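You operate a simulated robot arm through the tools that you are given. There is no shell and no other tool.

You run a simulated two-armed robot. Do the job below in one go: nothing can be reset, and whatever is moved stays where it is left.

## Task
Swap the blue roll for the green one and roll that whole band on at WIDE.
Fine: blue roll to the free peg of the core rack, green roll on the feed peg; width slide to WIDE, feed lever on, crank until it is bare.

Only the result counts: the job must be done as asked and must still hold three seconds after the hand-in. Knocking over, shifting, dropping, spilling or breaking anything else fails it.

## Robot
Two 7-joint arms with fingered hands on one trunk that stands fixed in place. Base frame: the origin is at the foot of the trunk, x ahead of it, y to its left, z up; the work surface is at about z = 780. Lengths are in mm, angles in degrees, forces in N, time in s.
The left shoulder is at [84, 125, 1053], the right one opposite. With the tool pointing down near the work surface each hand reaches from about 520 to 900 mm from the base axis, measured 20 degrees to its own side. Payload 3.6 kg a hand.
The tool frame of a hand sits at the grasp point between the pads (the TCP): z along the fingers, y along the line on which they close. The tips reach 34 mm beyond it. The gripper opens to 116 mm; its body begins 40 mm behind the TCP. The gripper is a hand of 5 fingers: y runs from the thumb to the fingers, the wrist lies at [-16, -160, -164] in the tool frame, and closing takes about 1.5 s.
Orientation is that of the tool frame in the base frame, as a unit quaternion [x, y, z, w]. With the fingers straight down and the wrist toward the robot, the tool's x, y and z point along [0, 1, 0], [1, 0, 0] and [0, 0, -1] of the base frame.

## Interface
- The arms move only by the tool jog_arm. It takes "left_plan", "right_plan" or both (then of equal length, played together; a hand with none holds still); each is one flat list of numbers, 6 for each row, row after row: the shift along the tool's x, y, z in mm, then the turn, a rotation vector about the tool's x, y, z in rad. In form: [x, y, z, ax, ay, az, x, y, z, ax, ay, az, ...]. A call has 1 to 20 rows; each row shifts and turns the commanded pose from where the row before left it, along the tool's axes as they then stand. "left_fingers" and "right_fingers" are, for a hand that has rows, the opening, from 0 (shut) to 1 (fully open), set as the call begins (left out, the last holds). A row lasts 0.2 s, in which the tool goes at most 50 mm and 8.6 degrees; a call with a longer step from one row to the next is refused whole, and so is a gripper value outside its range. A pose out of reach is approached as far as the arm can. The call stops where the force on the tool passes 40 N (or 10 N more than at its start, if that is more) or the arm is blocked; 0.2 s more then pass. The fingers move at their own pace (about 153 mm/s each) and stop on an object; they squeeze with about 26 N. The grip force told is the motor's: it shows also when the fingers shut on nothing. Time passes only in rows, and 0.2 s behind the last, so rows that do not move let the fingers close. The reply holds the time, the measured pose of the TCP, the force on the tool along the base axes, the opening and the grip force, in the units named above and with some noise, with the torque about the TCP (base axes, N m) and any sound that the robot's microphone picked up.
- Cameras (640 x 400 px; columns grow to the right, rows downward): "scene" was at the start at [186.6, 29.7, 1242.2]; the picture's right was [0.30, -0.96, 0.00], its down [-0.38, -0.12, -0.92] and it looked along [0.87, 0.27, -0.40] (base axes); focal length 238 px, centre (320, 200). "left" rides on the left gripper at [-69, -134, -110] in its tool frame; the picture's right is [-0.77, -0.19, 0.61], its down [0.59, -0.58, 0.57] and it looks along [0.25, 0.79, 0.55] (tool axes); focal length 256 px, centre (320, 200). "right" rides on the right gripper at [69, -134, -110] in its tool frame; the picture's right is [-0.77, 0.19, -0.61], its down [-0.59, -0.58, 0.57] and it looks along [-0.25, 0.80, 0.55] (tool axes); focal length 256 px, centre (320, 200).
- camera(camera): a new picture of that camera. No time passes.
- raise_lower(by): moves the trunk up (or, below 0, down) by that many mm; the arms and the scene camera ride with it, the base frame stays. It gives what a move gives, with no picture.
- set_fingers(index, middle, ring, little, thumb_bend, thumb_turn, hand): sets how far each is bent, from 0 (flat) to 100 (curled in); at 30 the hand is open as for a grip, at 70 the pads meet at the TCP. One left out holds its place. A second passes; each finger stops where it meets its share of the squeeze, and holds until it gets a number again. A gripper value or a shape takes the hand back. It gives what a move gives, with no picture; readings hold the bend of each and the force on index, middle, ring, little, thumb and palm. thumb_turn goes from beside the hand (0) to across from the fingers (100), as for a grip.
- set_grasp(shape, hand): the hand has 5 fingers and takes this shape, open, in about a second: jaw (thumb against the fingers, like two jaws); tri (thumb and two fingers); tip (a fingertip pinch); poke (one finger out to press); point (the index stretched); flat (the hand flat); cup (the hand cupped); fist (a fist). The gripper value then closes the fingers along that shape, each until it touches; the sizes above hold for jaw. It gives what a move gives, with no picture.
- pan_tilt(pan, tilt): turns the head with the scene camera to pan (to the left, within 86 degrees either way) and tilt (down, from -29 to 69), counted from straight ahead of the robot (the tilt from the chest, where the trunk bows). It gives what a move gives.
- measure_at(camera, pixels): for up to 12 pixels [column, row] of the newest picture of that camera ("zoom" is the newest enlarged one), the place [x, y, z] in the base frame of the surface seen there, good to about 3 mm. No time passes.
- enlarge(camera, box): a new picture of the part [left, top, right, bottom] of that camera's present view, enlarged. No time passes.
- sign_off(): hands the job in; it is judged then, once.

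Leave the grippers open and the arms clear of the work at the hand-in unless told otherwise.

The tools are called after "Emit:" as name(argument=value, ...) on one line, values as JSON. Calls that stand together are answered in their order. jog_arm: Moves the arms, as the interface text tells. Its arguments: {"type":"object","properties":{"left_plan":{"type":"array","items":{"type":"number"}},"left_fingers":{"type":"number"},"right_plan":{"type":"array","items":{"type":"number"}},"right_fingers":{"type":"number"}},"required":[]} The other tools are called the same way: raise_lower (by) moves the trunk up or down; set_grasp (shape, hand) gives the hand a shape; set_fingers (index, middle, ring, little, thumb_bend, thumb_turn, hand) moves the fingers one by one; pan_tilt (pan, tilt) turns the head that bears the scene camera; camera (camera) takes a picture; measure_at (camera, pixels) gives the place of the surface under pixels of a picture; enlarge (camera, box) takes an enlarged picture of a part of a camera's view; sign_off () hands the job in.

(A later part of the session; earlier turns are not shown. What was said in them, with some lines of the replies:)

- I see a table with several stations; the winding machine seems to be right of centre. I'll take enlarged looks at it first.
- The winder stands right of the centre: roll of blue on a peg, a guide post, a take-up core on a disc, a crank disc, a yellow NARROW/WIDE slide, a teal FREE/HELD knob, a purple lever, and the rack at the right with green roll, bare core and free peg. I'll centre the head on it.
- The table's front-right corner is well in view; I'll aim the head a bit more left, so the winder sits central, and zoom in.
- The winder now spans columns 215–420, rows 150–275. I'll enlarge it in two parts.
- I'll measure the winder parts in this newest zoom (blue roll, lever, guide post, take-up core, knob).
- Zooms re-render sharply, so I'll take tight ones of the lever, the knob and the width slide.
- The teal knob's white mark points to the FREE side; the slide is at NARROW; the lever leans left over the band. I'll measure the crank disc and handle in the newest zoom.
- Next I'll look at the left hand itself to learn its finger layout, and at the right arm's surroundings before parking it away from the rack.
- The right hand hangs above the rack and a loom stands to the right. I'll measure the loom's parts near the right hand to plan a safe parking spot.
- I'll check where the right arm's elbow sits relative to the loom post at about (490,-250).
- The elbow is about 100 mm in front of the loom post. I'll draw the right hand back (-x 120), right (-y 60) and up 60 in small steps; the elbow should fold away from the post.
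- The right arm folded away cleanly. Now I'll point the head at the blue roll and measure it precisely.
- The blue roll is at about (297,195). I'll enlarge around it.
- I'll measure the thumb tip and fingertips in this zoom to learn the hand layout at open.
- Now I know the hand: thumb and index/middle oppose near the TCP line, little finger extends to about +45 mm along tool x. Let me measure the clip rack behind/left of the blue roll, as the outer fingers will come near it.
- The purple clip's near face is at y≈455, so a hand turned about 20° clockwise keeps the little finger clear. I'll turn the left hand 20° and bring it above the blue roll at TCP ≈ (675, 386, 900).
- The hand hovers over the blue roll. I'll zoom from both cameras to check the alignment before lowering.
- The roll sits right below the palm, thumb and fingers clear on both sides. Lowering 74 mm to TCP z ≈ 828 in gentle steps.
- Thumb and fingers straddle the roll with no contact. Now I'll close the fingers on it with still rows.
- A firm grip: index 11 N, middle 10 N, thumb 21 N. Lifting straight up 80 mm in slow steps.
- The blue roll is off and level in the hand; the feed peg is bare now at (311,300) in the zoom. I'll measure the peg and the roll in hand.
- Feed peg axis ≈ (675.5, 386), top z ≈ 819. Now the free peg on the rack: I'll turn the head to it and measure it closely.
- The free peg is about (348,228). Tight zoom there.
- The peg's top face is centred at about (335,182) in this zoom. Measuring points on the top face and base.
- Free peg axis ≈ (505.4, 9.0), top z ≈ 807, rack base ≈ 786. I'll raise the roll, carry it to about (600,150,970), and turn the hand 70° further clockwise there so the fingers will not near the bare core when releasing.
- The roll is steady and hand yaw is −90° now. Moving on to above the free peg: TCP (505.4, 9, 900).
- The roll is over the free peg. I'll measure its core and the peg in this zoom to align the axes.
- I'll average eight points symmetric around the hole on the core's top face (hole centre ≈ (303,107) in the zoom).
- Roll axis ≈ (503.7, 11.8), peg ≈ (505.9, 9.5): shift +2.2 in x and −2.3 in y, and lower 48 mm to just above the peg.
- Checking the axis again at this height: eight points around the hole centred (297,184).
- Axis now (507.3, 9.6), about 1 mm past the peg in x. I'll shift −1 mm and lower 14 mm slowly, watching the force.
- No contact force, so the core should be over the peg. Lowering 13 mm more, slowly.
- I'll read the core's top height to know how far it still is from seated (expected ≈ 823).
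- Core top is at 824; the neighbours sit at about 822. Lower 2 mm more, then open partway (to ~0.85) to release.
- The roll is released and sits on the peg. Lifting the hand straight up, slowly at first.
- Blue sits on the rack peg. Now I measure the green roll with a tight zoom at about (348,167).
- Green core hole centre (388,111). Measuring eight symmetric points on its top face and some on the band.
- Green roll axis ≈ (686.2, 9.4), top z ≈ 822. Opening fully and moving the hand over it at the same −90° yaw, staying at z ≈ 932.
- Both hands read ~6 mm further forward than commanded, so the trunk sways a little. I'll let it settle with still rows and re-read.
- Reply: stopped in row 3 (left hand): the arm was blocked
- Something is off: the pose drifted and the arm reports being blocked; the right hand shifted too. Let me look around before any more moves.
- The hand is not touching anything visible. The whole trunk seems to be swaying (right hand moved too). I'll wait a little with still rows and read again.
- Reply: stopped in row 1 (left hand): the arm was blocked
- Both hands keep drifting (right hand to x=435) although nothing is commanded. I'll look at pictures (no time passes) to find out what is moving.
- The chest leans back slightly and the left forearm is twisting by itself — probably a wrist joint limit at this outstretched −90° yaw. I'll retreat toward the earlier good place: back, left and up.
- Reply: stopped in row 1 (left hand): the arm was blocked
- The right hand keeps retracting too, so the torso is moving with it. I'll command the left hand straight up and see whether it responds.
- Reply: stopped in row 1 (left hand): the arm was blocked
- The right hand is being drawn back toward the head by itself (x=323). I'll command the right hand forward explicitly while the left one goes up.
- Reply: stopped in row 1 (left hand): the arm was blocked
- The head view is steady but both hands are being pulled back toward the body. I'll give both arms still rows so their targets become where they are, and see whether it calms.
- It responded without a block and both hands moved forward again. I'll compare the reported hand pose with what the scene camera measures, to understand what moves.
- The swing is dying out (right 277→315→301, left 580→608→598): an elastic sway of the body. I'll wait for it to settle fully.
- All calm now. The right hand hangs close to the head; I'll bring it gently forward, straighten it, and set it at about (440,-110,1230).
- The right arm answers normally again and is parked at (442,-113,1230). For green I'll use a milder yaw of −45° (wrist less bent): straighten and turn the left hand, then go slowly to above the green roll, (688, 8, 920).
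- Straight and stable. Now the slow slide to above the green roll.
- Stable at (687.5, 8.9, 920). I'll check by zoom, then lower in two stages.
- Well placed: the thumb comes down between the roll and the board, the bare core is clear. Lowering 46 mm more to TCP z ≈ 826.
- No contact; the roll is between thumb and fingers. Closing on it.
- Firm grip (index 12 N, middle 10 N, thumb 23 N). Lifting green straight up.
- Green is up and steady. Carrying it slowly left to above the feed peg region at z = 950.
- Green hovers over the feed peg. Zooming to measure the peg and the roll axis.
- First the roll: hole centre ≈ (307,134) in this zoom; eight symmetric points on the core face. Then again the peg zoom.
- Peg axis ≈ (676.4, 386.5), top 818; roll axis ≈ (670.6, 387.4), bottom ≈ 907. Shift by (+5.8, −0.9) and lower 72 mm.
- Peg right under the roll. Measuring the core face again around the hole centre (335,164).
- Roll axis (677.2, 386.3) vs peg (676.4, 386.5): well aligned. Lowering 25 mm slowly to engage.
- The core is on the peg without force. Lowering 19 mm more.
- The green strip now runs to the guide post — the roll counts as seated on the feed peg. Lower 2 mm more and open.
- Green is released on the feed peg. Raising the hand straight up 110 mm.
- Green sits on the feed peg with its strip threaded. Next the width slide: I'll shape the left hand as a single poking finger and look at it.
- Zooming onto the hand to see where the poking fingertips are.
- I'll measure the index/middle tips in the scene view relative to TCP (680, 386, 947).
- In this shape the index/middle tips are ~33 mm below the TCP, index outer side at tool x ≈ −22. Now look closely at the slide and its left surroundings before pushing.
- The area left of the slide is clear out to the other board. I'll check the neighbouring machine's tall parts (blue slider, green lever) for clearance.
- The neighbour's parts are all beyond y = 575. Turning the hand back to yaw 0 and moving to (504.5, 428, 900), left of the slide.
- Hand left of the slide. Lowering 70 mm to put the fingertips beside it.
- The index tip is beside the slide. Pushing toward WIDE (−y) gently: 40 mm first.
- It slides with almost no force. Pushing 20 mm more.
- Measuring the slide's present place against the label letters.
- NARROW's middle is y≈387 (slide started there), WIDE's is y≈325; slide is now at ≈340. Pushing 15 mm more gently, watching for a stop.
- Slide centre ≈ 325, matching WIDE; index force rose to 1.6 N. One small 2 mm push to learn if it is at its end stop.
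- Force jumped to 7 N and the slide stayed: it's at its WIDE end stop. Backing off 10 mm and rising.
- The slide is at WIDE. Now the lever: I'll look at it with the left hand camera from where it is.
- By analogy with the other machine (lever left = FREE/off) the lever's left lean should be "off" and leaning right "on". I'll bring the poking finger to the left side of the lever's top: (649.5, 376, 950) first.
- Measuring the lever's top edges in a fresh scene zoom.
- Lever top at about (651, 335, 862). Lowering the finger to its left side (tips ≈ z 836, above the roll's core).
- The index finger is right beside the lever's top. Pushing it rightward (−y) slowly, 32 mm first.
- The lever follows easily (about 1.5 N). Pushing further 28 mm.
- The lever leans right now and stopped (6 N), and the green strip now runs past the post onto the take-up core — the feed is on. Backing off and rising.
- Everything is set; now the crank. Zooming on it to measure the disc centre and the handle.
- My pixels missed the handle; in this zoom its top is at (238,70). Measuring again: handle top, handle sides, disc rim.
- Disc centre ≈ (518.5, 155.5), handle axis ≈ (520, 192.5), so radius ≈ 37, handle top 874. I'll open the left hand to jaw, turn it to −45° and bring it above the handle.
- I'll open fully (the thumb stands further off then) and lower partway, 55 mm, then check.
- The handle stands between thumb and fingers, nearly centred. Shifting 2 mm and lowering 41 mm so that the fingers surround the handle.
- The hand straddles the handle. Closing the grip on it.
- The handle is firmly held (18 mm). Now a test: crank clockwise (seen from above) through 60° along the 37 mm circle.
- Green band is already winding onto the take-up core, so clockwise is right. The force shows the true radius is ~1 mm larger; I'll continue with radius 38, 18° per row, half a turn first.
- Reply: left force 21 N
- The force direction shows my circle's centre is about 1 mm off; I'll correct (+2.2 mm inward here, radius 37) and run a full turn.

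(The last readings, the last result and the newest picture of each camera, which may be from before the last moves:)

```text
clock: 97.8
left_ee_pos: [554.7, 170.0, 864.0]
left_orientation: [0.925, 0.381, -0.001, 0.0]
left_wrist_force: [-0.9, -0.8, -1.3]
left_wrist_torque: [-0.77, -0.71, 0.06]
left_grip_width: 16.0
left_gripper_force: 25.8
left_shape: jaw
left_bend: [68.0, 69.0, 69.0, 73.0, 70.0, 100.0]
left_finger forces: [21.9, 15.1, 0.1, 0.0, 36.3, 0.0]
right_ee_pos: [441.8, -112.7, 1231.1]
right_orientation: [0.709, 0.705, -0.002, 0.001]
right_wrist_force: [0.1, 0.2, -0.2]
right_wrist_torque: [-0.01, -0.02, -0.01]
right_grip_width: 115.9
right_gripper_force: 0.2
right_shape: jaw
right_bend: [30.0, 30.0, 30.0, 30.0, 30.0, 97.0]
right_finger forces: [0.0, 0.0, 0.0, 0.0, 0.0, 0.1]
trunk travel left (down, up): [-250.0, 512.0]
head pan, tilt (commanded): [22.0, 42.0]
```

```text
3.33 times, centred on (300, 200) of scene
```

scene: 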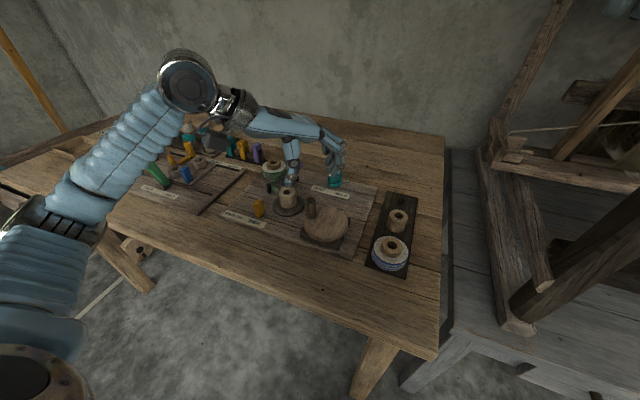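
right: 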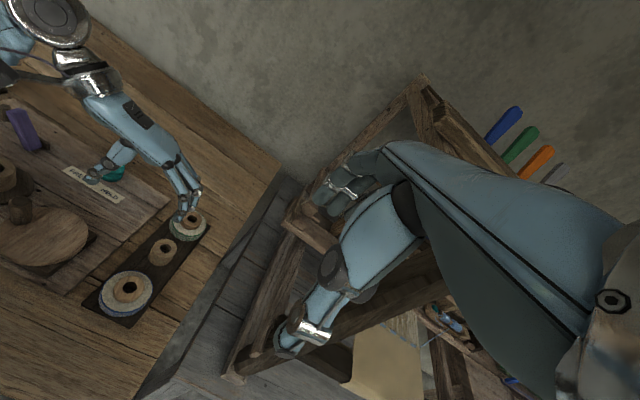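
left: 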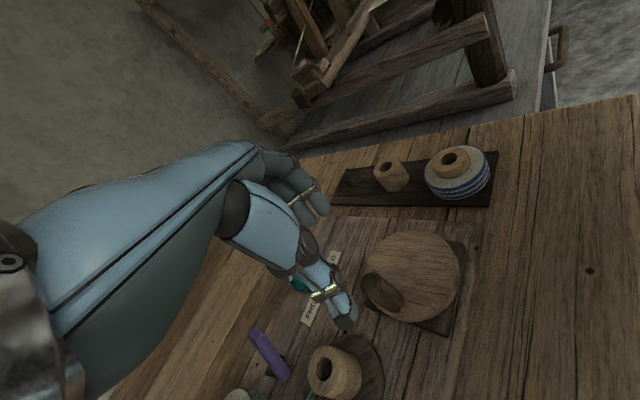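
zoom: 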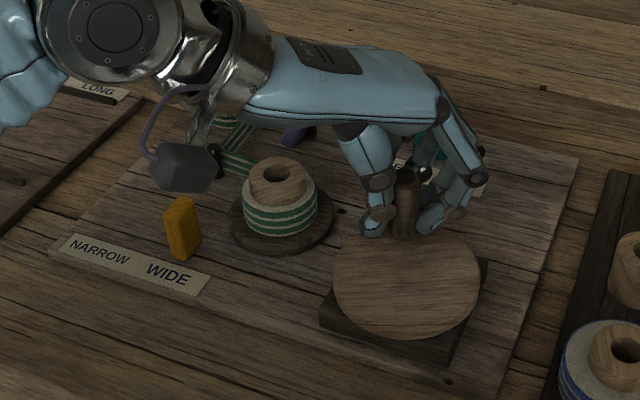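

Force is near zero now: the circle fits. The take-up roll is growing. One more full turn.

Emit:
jog_arm(left_plan=[-5.13, 10.38, 0, 0, 0, 0, -8.08, 8.29, 0, 0, 0, 0, -10.26, 5.39, 0, 0, 0, 0, -11.42, 1.95, 0, 0, 0, 0, -11.46, -1.68, 0, 0, 0, 0, -10.38, -5.13, 0, 0, 0, 0, -8.29, -8.08, 0, 0, 0, 0, -5.39, -10.26, 0, 0, 0, 0, -1.95, -11.42, 0, 0, 0, 0, 1.68, -11.46, 0, 0, 0, 0, 5.13, -10.38, 0, 0, 0, 0, 8.08, -8.29, 0, 0, 0, 0, 10.26, -5.39, 0, 0, 0, 0, 11.42, -1.95, 0, 0, 0, 0, 11.46, 1.68, 0, 0, 0, 0, 10.38, 5.13, 0, 0, 0, 0, 8.29, 8.08, 0, 0, 0, 0, 5.39, 10.26, 0, 0, 0, 0, 1.95, 11.42, 0, 0, 0, 0, -1.68, 11.46, 0, 0, 0, 0])

Emit:
enlarge(camera="scene", box=[220, 140, 380, 260])

Emit:
camera(camera="left")

```text
clock: 102.0
left_ee_pos: [554.3, 170.1, 863.6]
left_orientation: [0.924, 0.383, -0.001, 0.0]
left_wrist_force: [-3.2, -1.8, -2.2]
left_wrist_torque: [-0.74, -0.64, -0.01]
left_grip_width: 16.2
left_gripper_force: 25.6
left_shape: jaw
left_bend: [69.0, 70.0, 69.0, 73.0, 70.0, 100.0]
left_finger forces: [22.2, 14.9, 0.1, 0.0, 35.9, 0.0]
right_ee_pos: [441.1, -111.5, 1229.6]
right_orientation: [0.709, 0.705, -0.001, 0.001]
right_wrist_force: [0.2, 0.4, 0.5]
right_wrist_torque: [0.05, -0.01, -0.01]
right_grip_width: 116.0
right_gripper_force: 0.0
right_shape: jaw
right_bend: [30.0, 30.0, 30.0, 30.0, 30.0, 97.0]
right_finger forces: [0.1, 0.0, 0.1, 0.0, 0.1, 0.0]
trunk travel left (down, up): [-250.0, 512.0]
head pan, tilt (commanded): [22.0, 42.0]
```

```text
3.33 times, centred on (300, 200) of scene
```

zoom: 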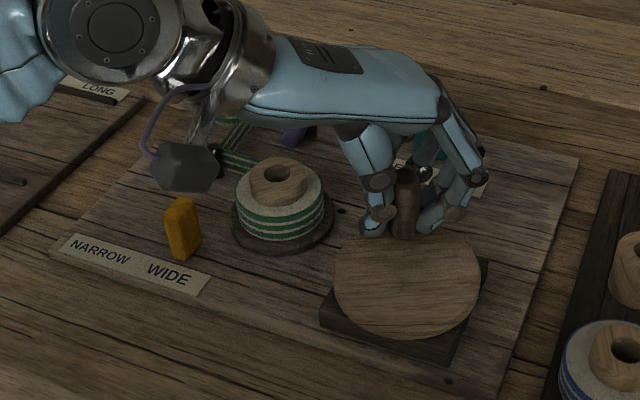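

```text
taken
```

left: 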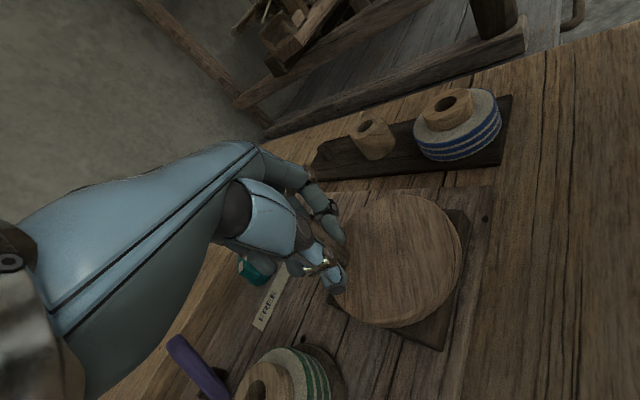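

The take-up roll grows and the strip still feeds. Another full turn.

Emit:
jog_arm(left_plan=[-5.13, 10.38, 0, 0, 0, 0, -8.08, 8.29, 0, 0, 0, 0, -10.26, 5.39, 0, 0, 0, 0, -11.42, 1.95, 0, 0, 0, 0, -11.46, -1.68, 0, 0, 0, 0, -10.38, -5.13, 0, 0, 0, 0, -8.29, -8.08, 0, 0, 0, 0, -5.39, -10.26, 0, 0, 0, 0, -1.95, -11.42, 0, 0, 0, 0, 1.68, -11.46, 0, 0, 0, 0, 5.13, -10.38, 0, 0, 0, 0, 8.08, -8.29, 0, 0, 0, 0, 10.26, -5.39, 0, 0, 0, 0, 11.42, -1.95, 0, 0, 0, 0, 11.46, 1.68, 0, 0, 0, 0, 10.38, 5.13, 0, 0, 0, 0, 8.29, 8.08, 0, 0, 0, 0, 5.39, 10.26, 0, 0, 0, 0, 1.95, 11.42, 0, 0, 0, 0, -1.68, 11.46, 0, 0, 0, 0])

Emit:
enlarge(camera="scene", box=[220, 140, 380, 260])

```text
clock: 106.2
left_ee_pos: [553.5, 171.1, 864.7]
left_orientation: [0.924, 0.381, -0.002, 0.0]
left_wrist_force: [-0.4, -0.6, -0.6]
left_wrist_torque: [-0.68, -0.73, 0.01]
left_grip_width: 15.9
left_gripper_force: 26.8
left_shape: jaw
left_bend: [69.0, 70.0, 69.0, 73.0, 70.0, 100.0]
left_finger forces: [21.7, 16.4, 0.1, 0.0, 35.5, 0.1]
right_ee_pos: [441.5, -113.0, 1229.6]
right_orientation: [0.709, 0.706, -0.002, 0.001]
right_wrist_force: [-0.7, 0.0, 0.0]
right_wrist_torque: [0.05, -0.02, -0.01]
right_grip_width: 116.0
right_gripper_force: 0.0
right_shape: jaw
right_bend: [30.0, 30.0, 30.0, 30.0, 30.0, 97.0]
right_finger forces: [0.0, 0.1, 0.0, 0.0, 0.0, 0.0]
trunk travel left (down, up): [-250.0, 512.0]
head pan, tilt (commanded): [22.0, 42.0]
```

```text
3.33 times, centred on (300, 200) of scene
```

zoom: 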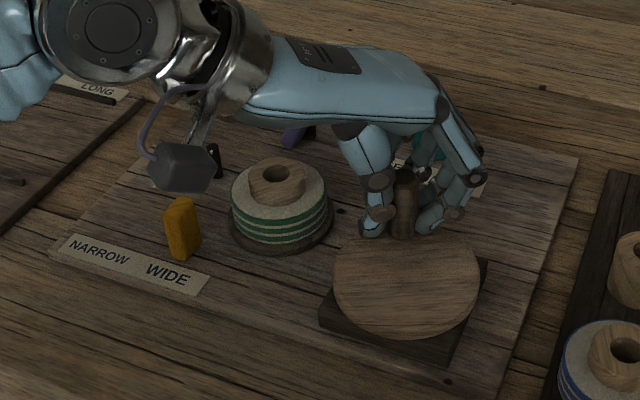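

The strip has vanished between roll, post and core — the feed looks exhausted. I'll open the hand, lift it straight off the handle, and inspect.

Emit:
jog_arm(left_plan=[0, 0, 0, 0, 0, 0, 0, 0, 0, 0, 0, 0, 0, 0, 0, 0, 0, 0, 0, 0, 0, 0, 0, 0, 0, 0, 0, 0, 0, 0, 0, 0, 0, 0, 0, 0], left_fingers=1)

Emit:
jog_arm(left_plan=[0, 0, -8, 0, 0, 0, 0, 0, -12, 0, 0, 0, 0, 0, -20, 0, 0, 0, 0, 0, -20, 0, 0, 0, 0, 0, -20, 0, 0, 0, 0, 0, -20, 0, 0, 0, 0, 0, -20, 0, 0, 0])

Emit:
camera(camera="scene")

Emit:
enlarge(camera="scene", box=[220, 140, 380, 260])

```text
clock: 107.7
left_ee_pos: [554.4, 171.9, 864.8]
left_orientation: [0.924, 0.383, -0.001, 0.0]
left_wrist_force: [-0.4, 1.0, 0.4]
left_wrist_torque: [0.03, 0.01, 0.0]
left_grip_width: 115.8
left_gripper_force: 0.0
left_shape: jaw
left_bend: [30.0, 30.0, 30.0, 30.0, 30.0, 97.0]
left_finger forces: [0.0, 0.0, 0.0, 0.0, 0.0, 0.0]
right_ee_pos: [441.5, -112.0, 1230.1]
right_orientation: [0.709, 0.705, -0.002, 0.0]
right_wrist_force: [0.8, -0.3, -0.5]
right_wrist_torque: [0.02, 0.01, 0.03]
right_grip_width: 116.0
right_gripper_force: 0.1
right_shape: jaw
right_bend: [30.0, 30.0, 30.0, 30.0, 30.0, 97.0]
right_finger forces: [0.1, 0.0, 0.0, 0.0, 0.0, 0.1]
trunk travel left (down, up): [-250.0, 512.0]
head pan, tilt (commanded): [22.0, 42.0]
```

```text
clock: 109.2
left_ee_pos: [554.5, 172.9, 984.4]
left_orientation: [0.924, 0.383, -0.001, 0.0]
left_wrist_force: [-0.2, 0.7, 0.3]
left_wrist_torque: [-0.01, -0.02, 0.0]
left_grip_width: 115.7
left_gripper_force: 0.1
left_shape: jaw
left_bend: [30.0, 30.0, 30.0, 30.0, 30.0, 97.0]
left_finger forces: [0.0, 0.1, 0.0, 0.1, 0.0, 0.0]
right_ee_pos: [440.9, -111.4, 1230.4]
right_orientation: [0.709, 0.705, -0.002, 0.0]
right_wrist_force: [0.1, -0.4, 0.9]
right_wrist_torque: [-0.01, 0.0, 0.01]
right_grip_width: 116.1
right_gripper_force: 0.0
right_shape: jaw
right_bend: [30.0, 30.0, 30.0, 30.0, 30.0, 97.0]
right_finger forces: [0.1, 0.0, 0.1, 0.0, 0.0, 0.0]
trunk travel left (down, up): [-250.0, 512.0]
head pan, tilt (commanded): [22.0, 42.0]
```

```text
taken
```

scene: 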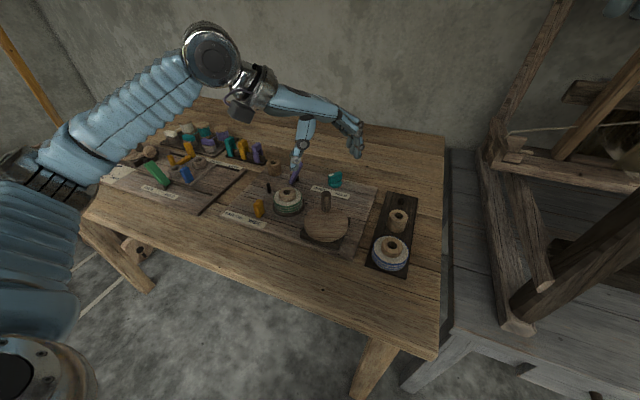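

```text
3.33 times, centred on (300, 200) of scene
```

zoom: 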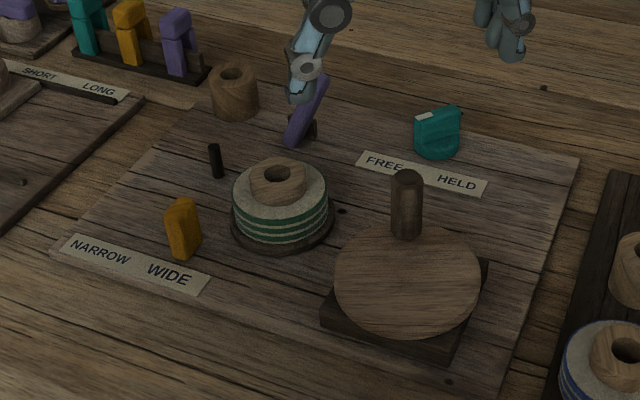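

The feed core is bare, the whole green band sits on the take-up core, slide at WIDE, lever on. Now I'll raise the left hand and return it to its starting area, clear of the work.

Emit:
jog_arm(left_plan=[0, 0, -20, 0, 0, 0, 0, 0, -20, 0, 0, 0, 0, 0, -20, 0, 0, 0, 0, 0, -20, 0, 0, 0, 7.8, -20.5, -8, 0, 0, 0, 7.8, -20.5, -8, 0, 0, 0, 7.8, -20.5, -8, 0, 0, 0, 7.8, -20.5, -8, 0, 0, 0, 7.8, -20.5, -8, 0, 0, 0, 7.8, -20.5, -8, 0, 0, 0, 7.8, -20.5, -8, 0, 0, 0, 7.8, -20.5, -8, 0, 0, 0, 7.8, -20.5, -8, 0, 0, 0, 7.8, -20.5, -8, 0, 0, 0, 0, 0, 0, 0, 0, -0.131, 0, 0, 0, 0, 0, -0.131, 0, 0, 0, 0, 0, -0.131, 0, 0, 0, 0, 0, -0.131, 0, 0, 0, 0, 0, -0.131, 0, 0, 0, 0, 0, -0.13], left_fingers=1)

Emit:
camera(camera="scene")

Emit:
enlarge(camera="scene", box=[220, 140, 420, 280])

```text
clock: 113.5
left_ee_pos: [464.3, 372.8, 1145.0]
left_orientation: [0.707, 0.707, -0.001, 0.0]
left_wrist_force: [0.5, 0.1, -0.3]
left_wrist_torque: [-0.05, 0.0, 0.0]
left_grip_width: 116.0
left_gripper_force: 0.1
left_shape: jaw
left_bend: [30.0, 30.0, 30.0, 30.0, 30.0, 97.0]
left_finger forces: [0.0, 0.0, 0.0, 0.1, 0.0, 0.0]
right_ee_pos: [443.4, -111.4, 1231.9]
right_orientation: [0.709, 0.705, -0.002, 0.0]
right_wrist_force: [-0.4, 0.7, 0.1]
right_wrist_torque: [0.05, 0.0, 0.02]
right_grip_width: 115.8
right_gripper_force: 0.1
right_shape: jaw
right_bend: [30.0, 30.0, 30.0, 30.0, 30.0, 97.0]
right_finger forces: [0.0, 0.0, 0.0, 0.0, 0.0, 0.0]
trunk travel left (down, up): [-250.0, 512.0]
head pan, tilt (commanded): [22.0, 42.0]
```

```text
taken
```

scene: 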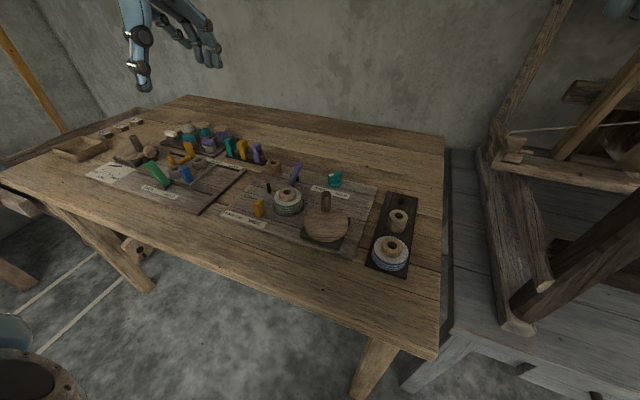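

```text
2.86 times, centred on (320, 210) of scene
```

zoom: 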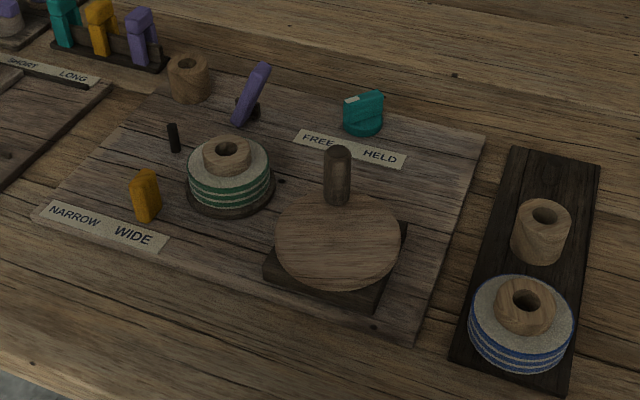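

A last close check of the bare feed core, take-up roll, slide and lever.

Emit:
enlarge(camera="scene", box=[245, 150, 315, 225])

Emit:
enlarge(camera="scene", box=[60, 110, 290, 220])

```text
5.33 times, centred on (280, 188) of scene
```

zoom: 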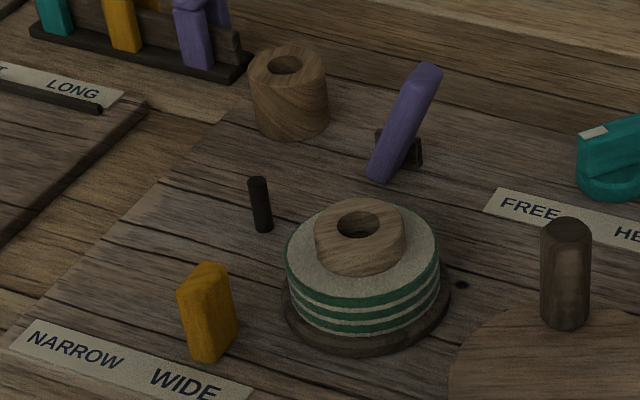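

```text
2.78 times, centred on (175, 165) of scene
```

zoom: 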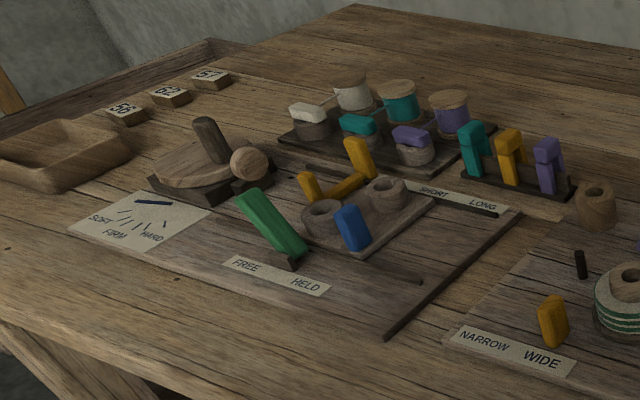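

The feed core is bare on the feed peg and the green band is fully on the take-up core. The slide stands at WIDE, the lever is on and the blue roll is on the rack peg. The neighbouring machine looks as it did at the start, and both hands are open and clear. Handing in.

Emit:
sign_off()

```text
The job is handed in.
```

The swap is done and the whole green band is rolled on at WIDE. I handed the job in and have no verdict back yet.

- **Blue roll:** it sits on what was the free peg of the core rack.
- **Green roll:** it went on the feed peg, and its core there is now bare.
- **Settings:** the width slide is against its end stop at WIDE. The feed lever has no label; I pushed it over to the right. The strip then ran onto the take-up core, so I took that as on.
- **Cranking:** about three and a half turns clockwise, until the strip ran out.
- **FREE/HELD knob:** I left it at FREE, since you didn't mention it.

**Arm trouble:** reaching for the green roll the first time, the left arm reported being blocked and both arms swung back towards the body for a couple of seconds. I let them settle, reset both arms, and reached the roll with the hand turned differently. In the pictures afterwards I saw nothing knocked or shifted.

Both hands are open and clear of the work.
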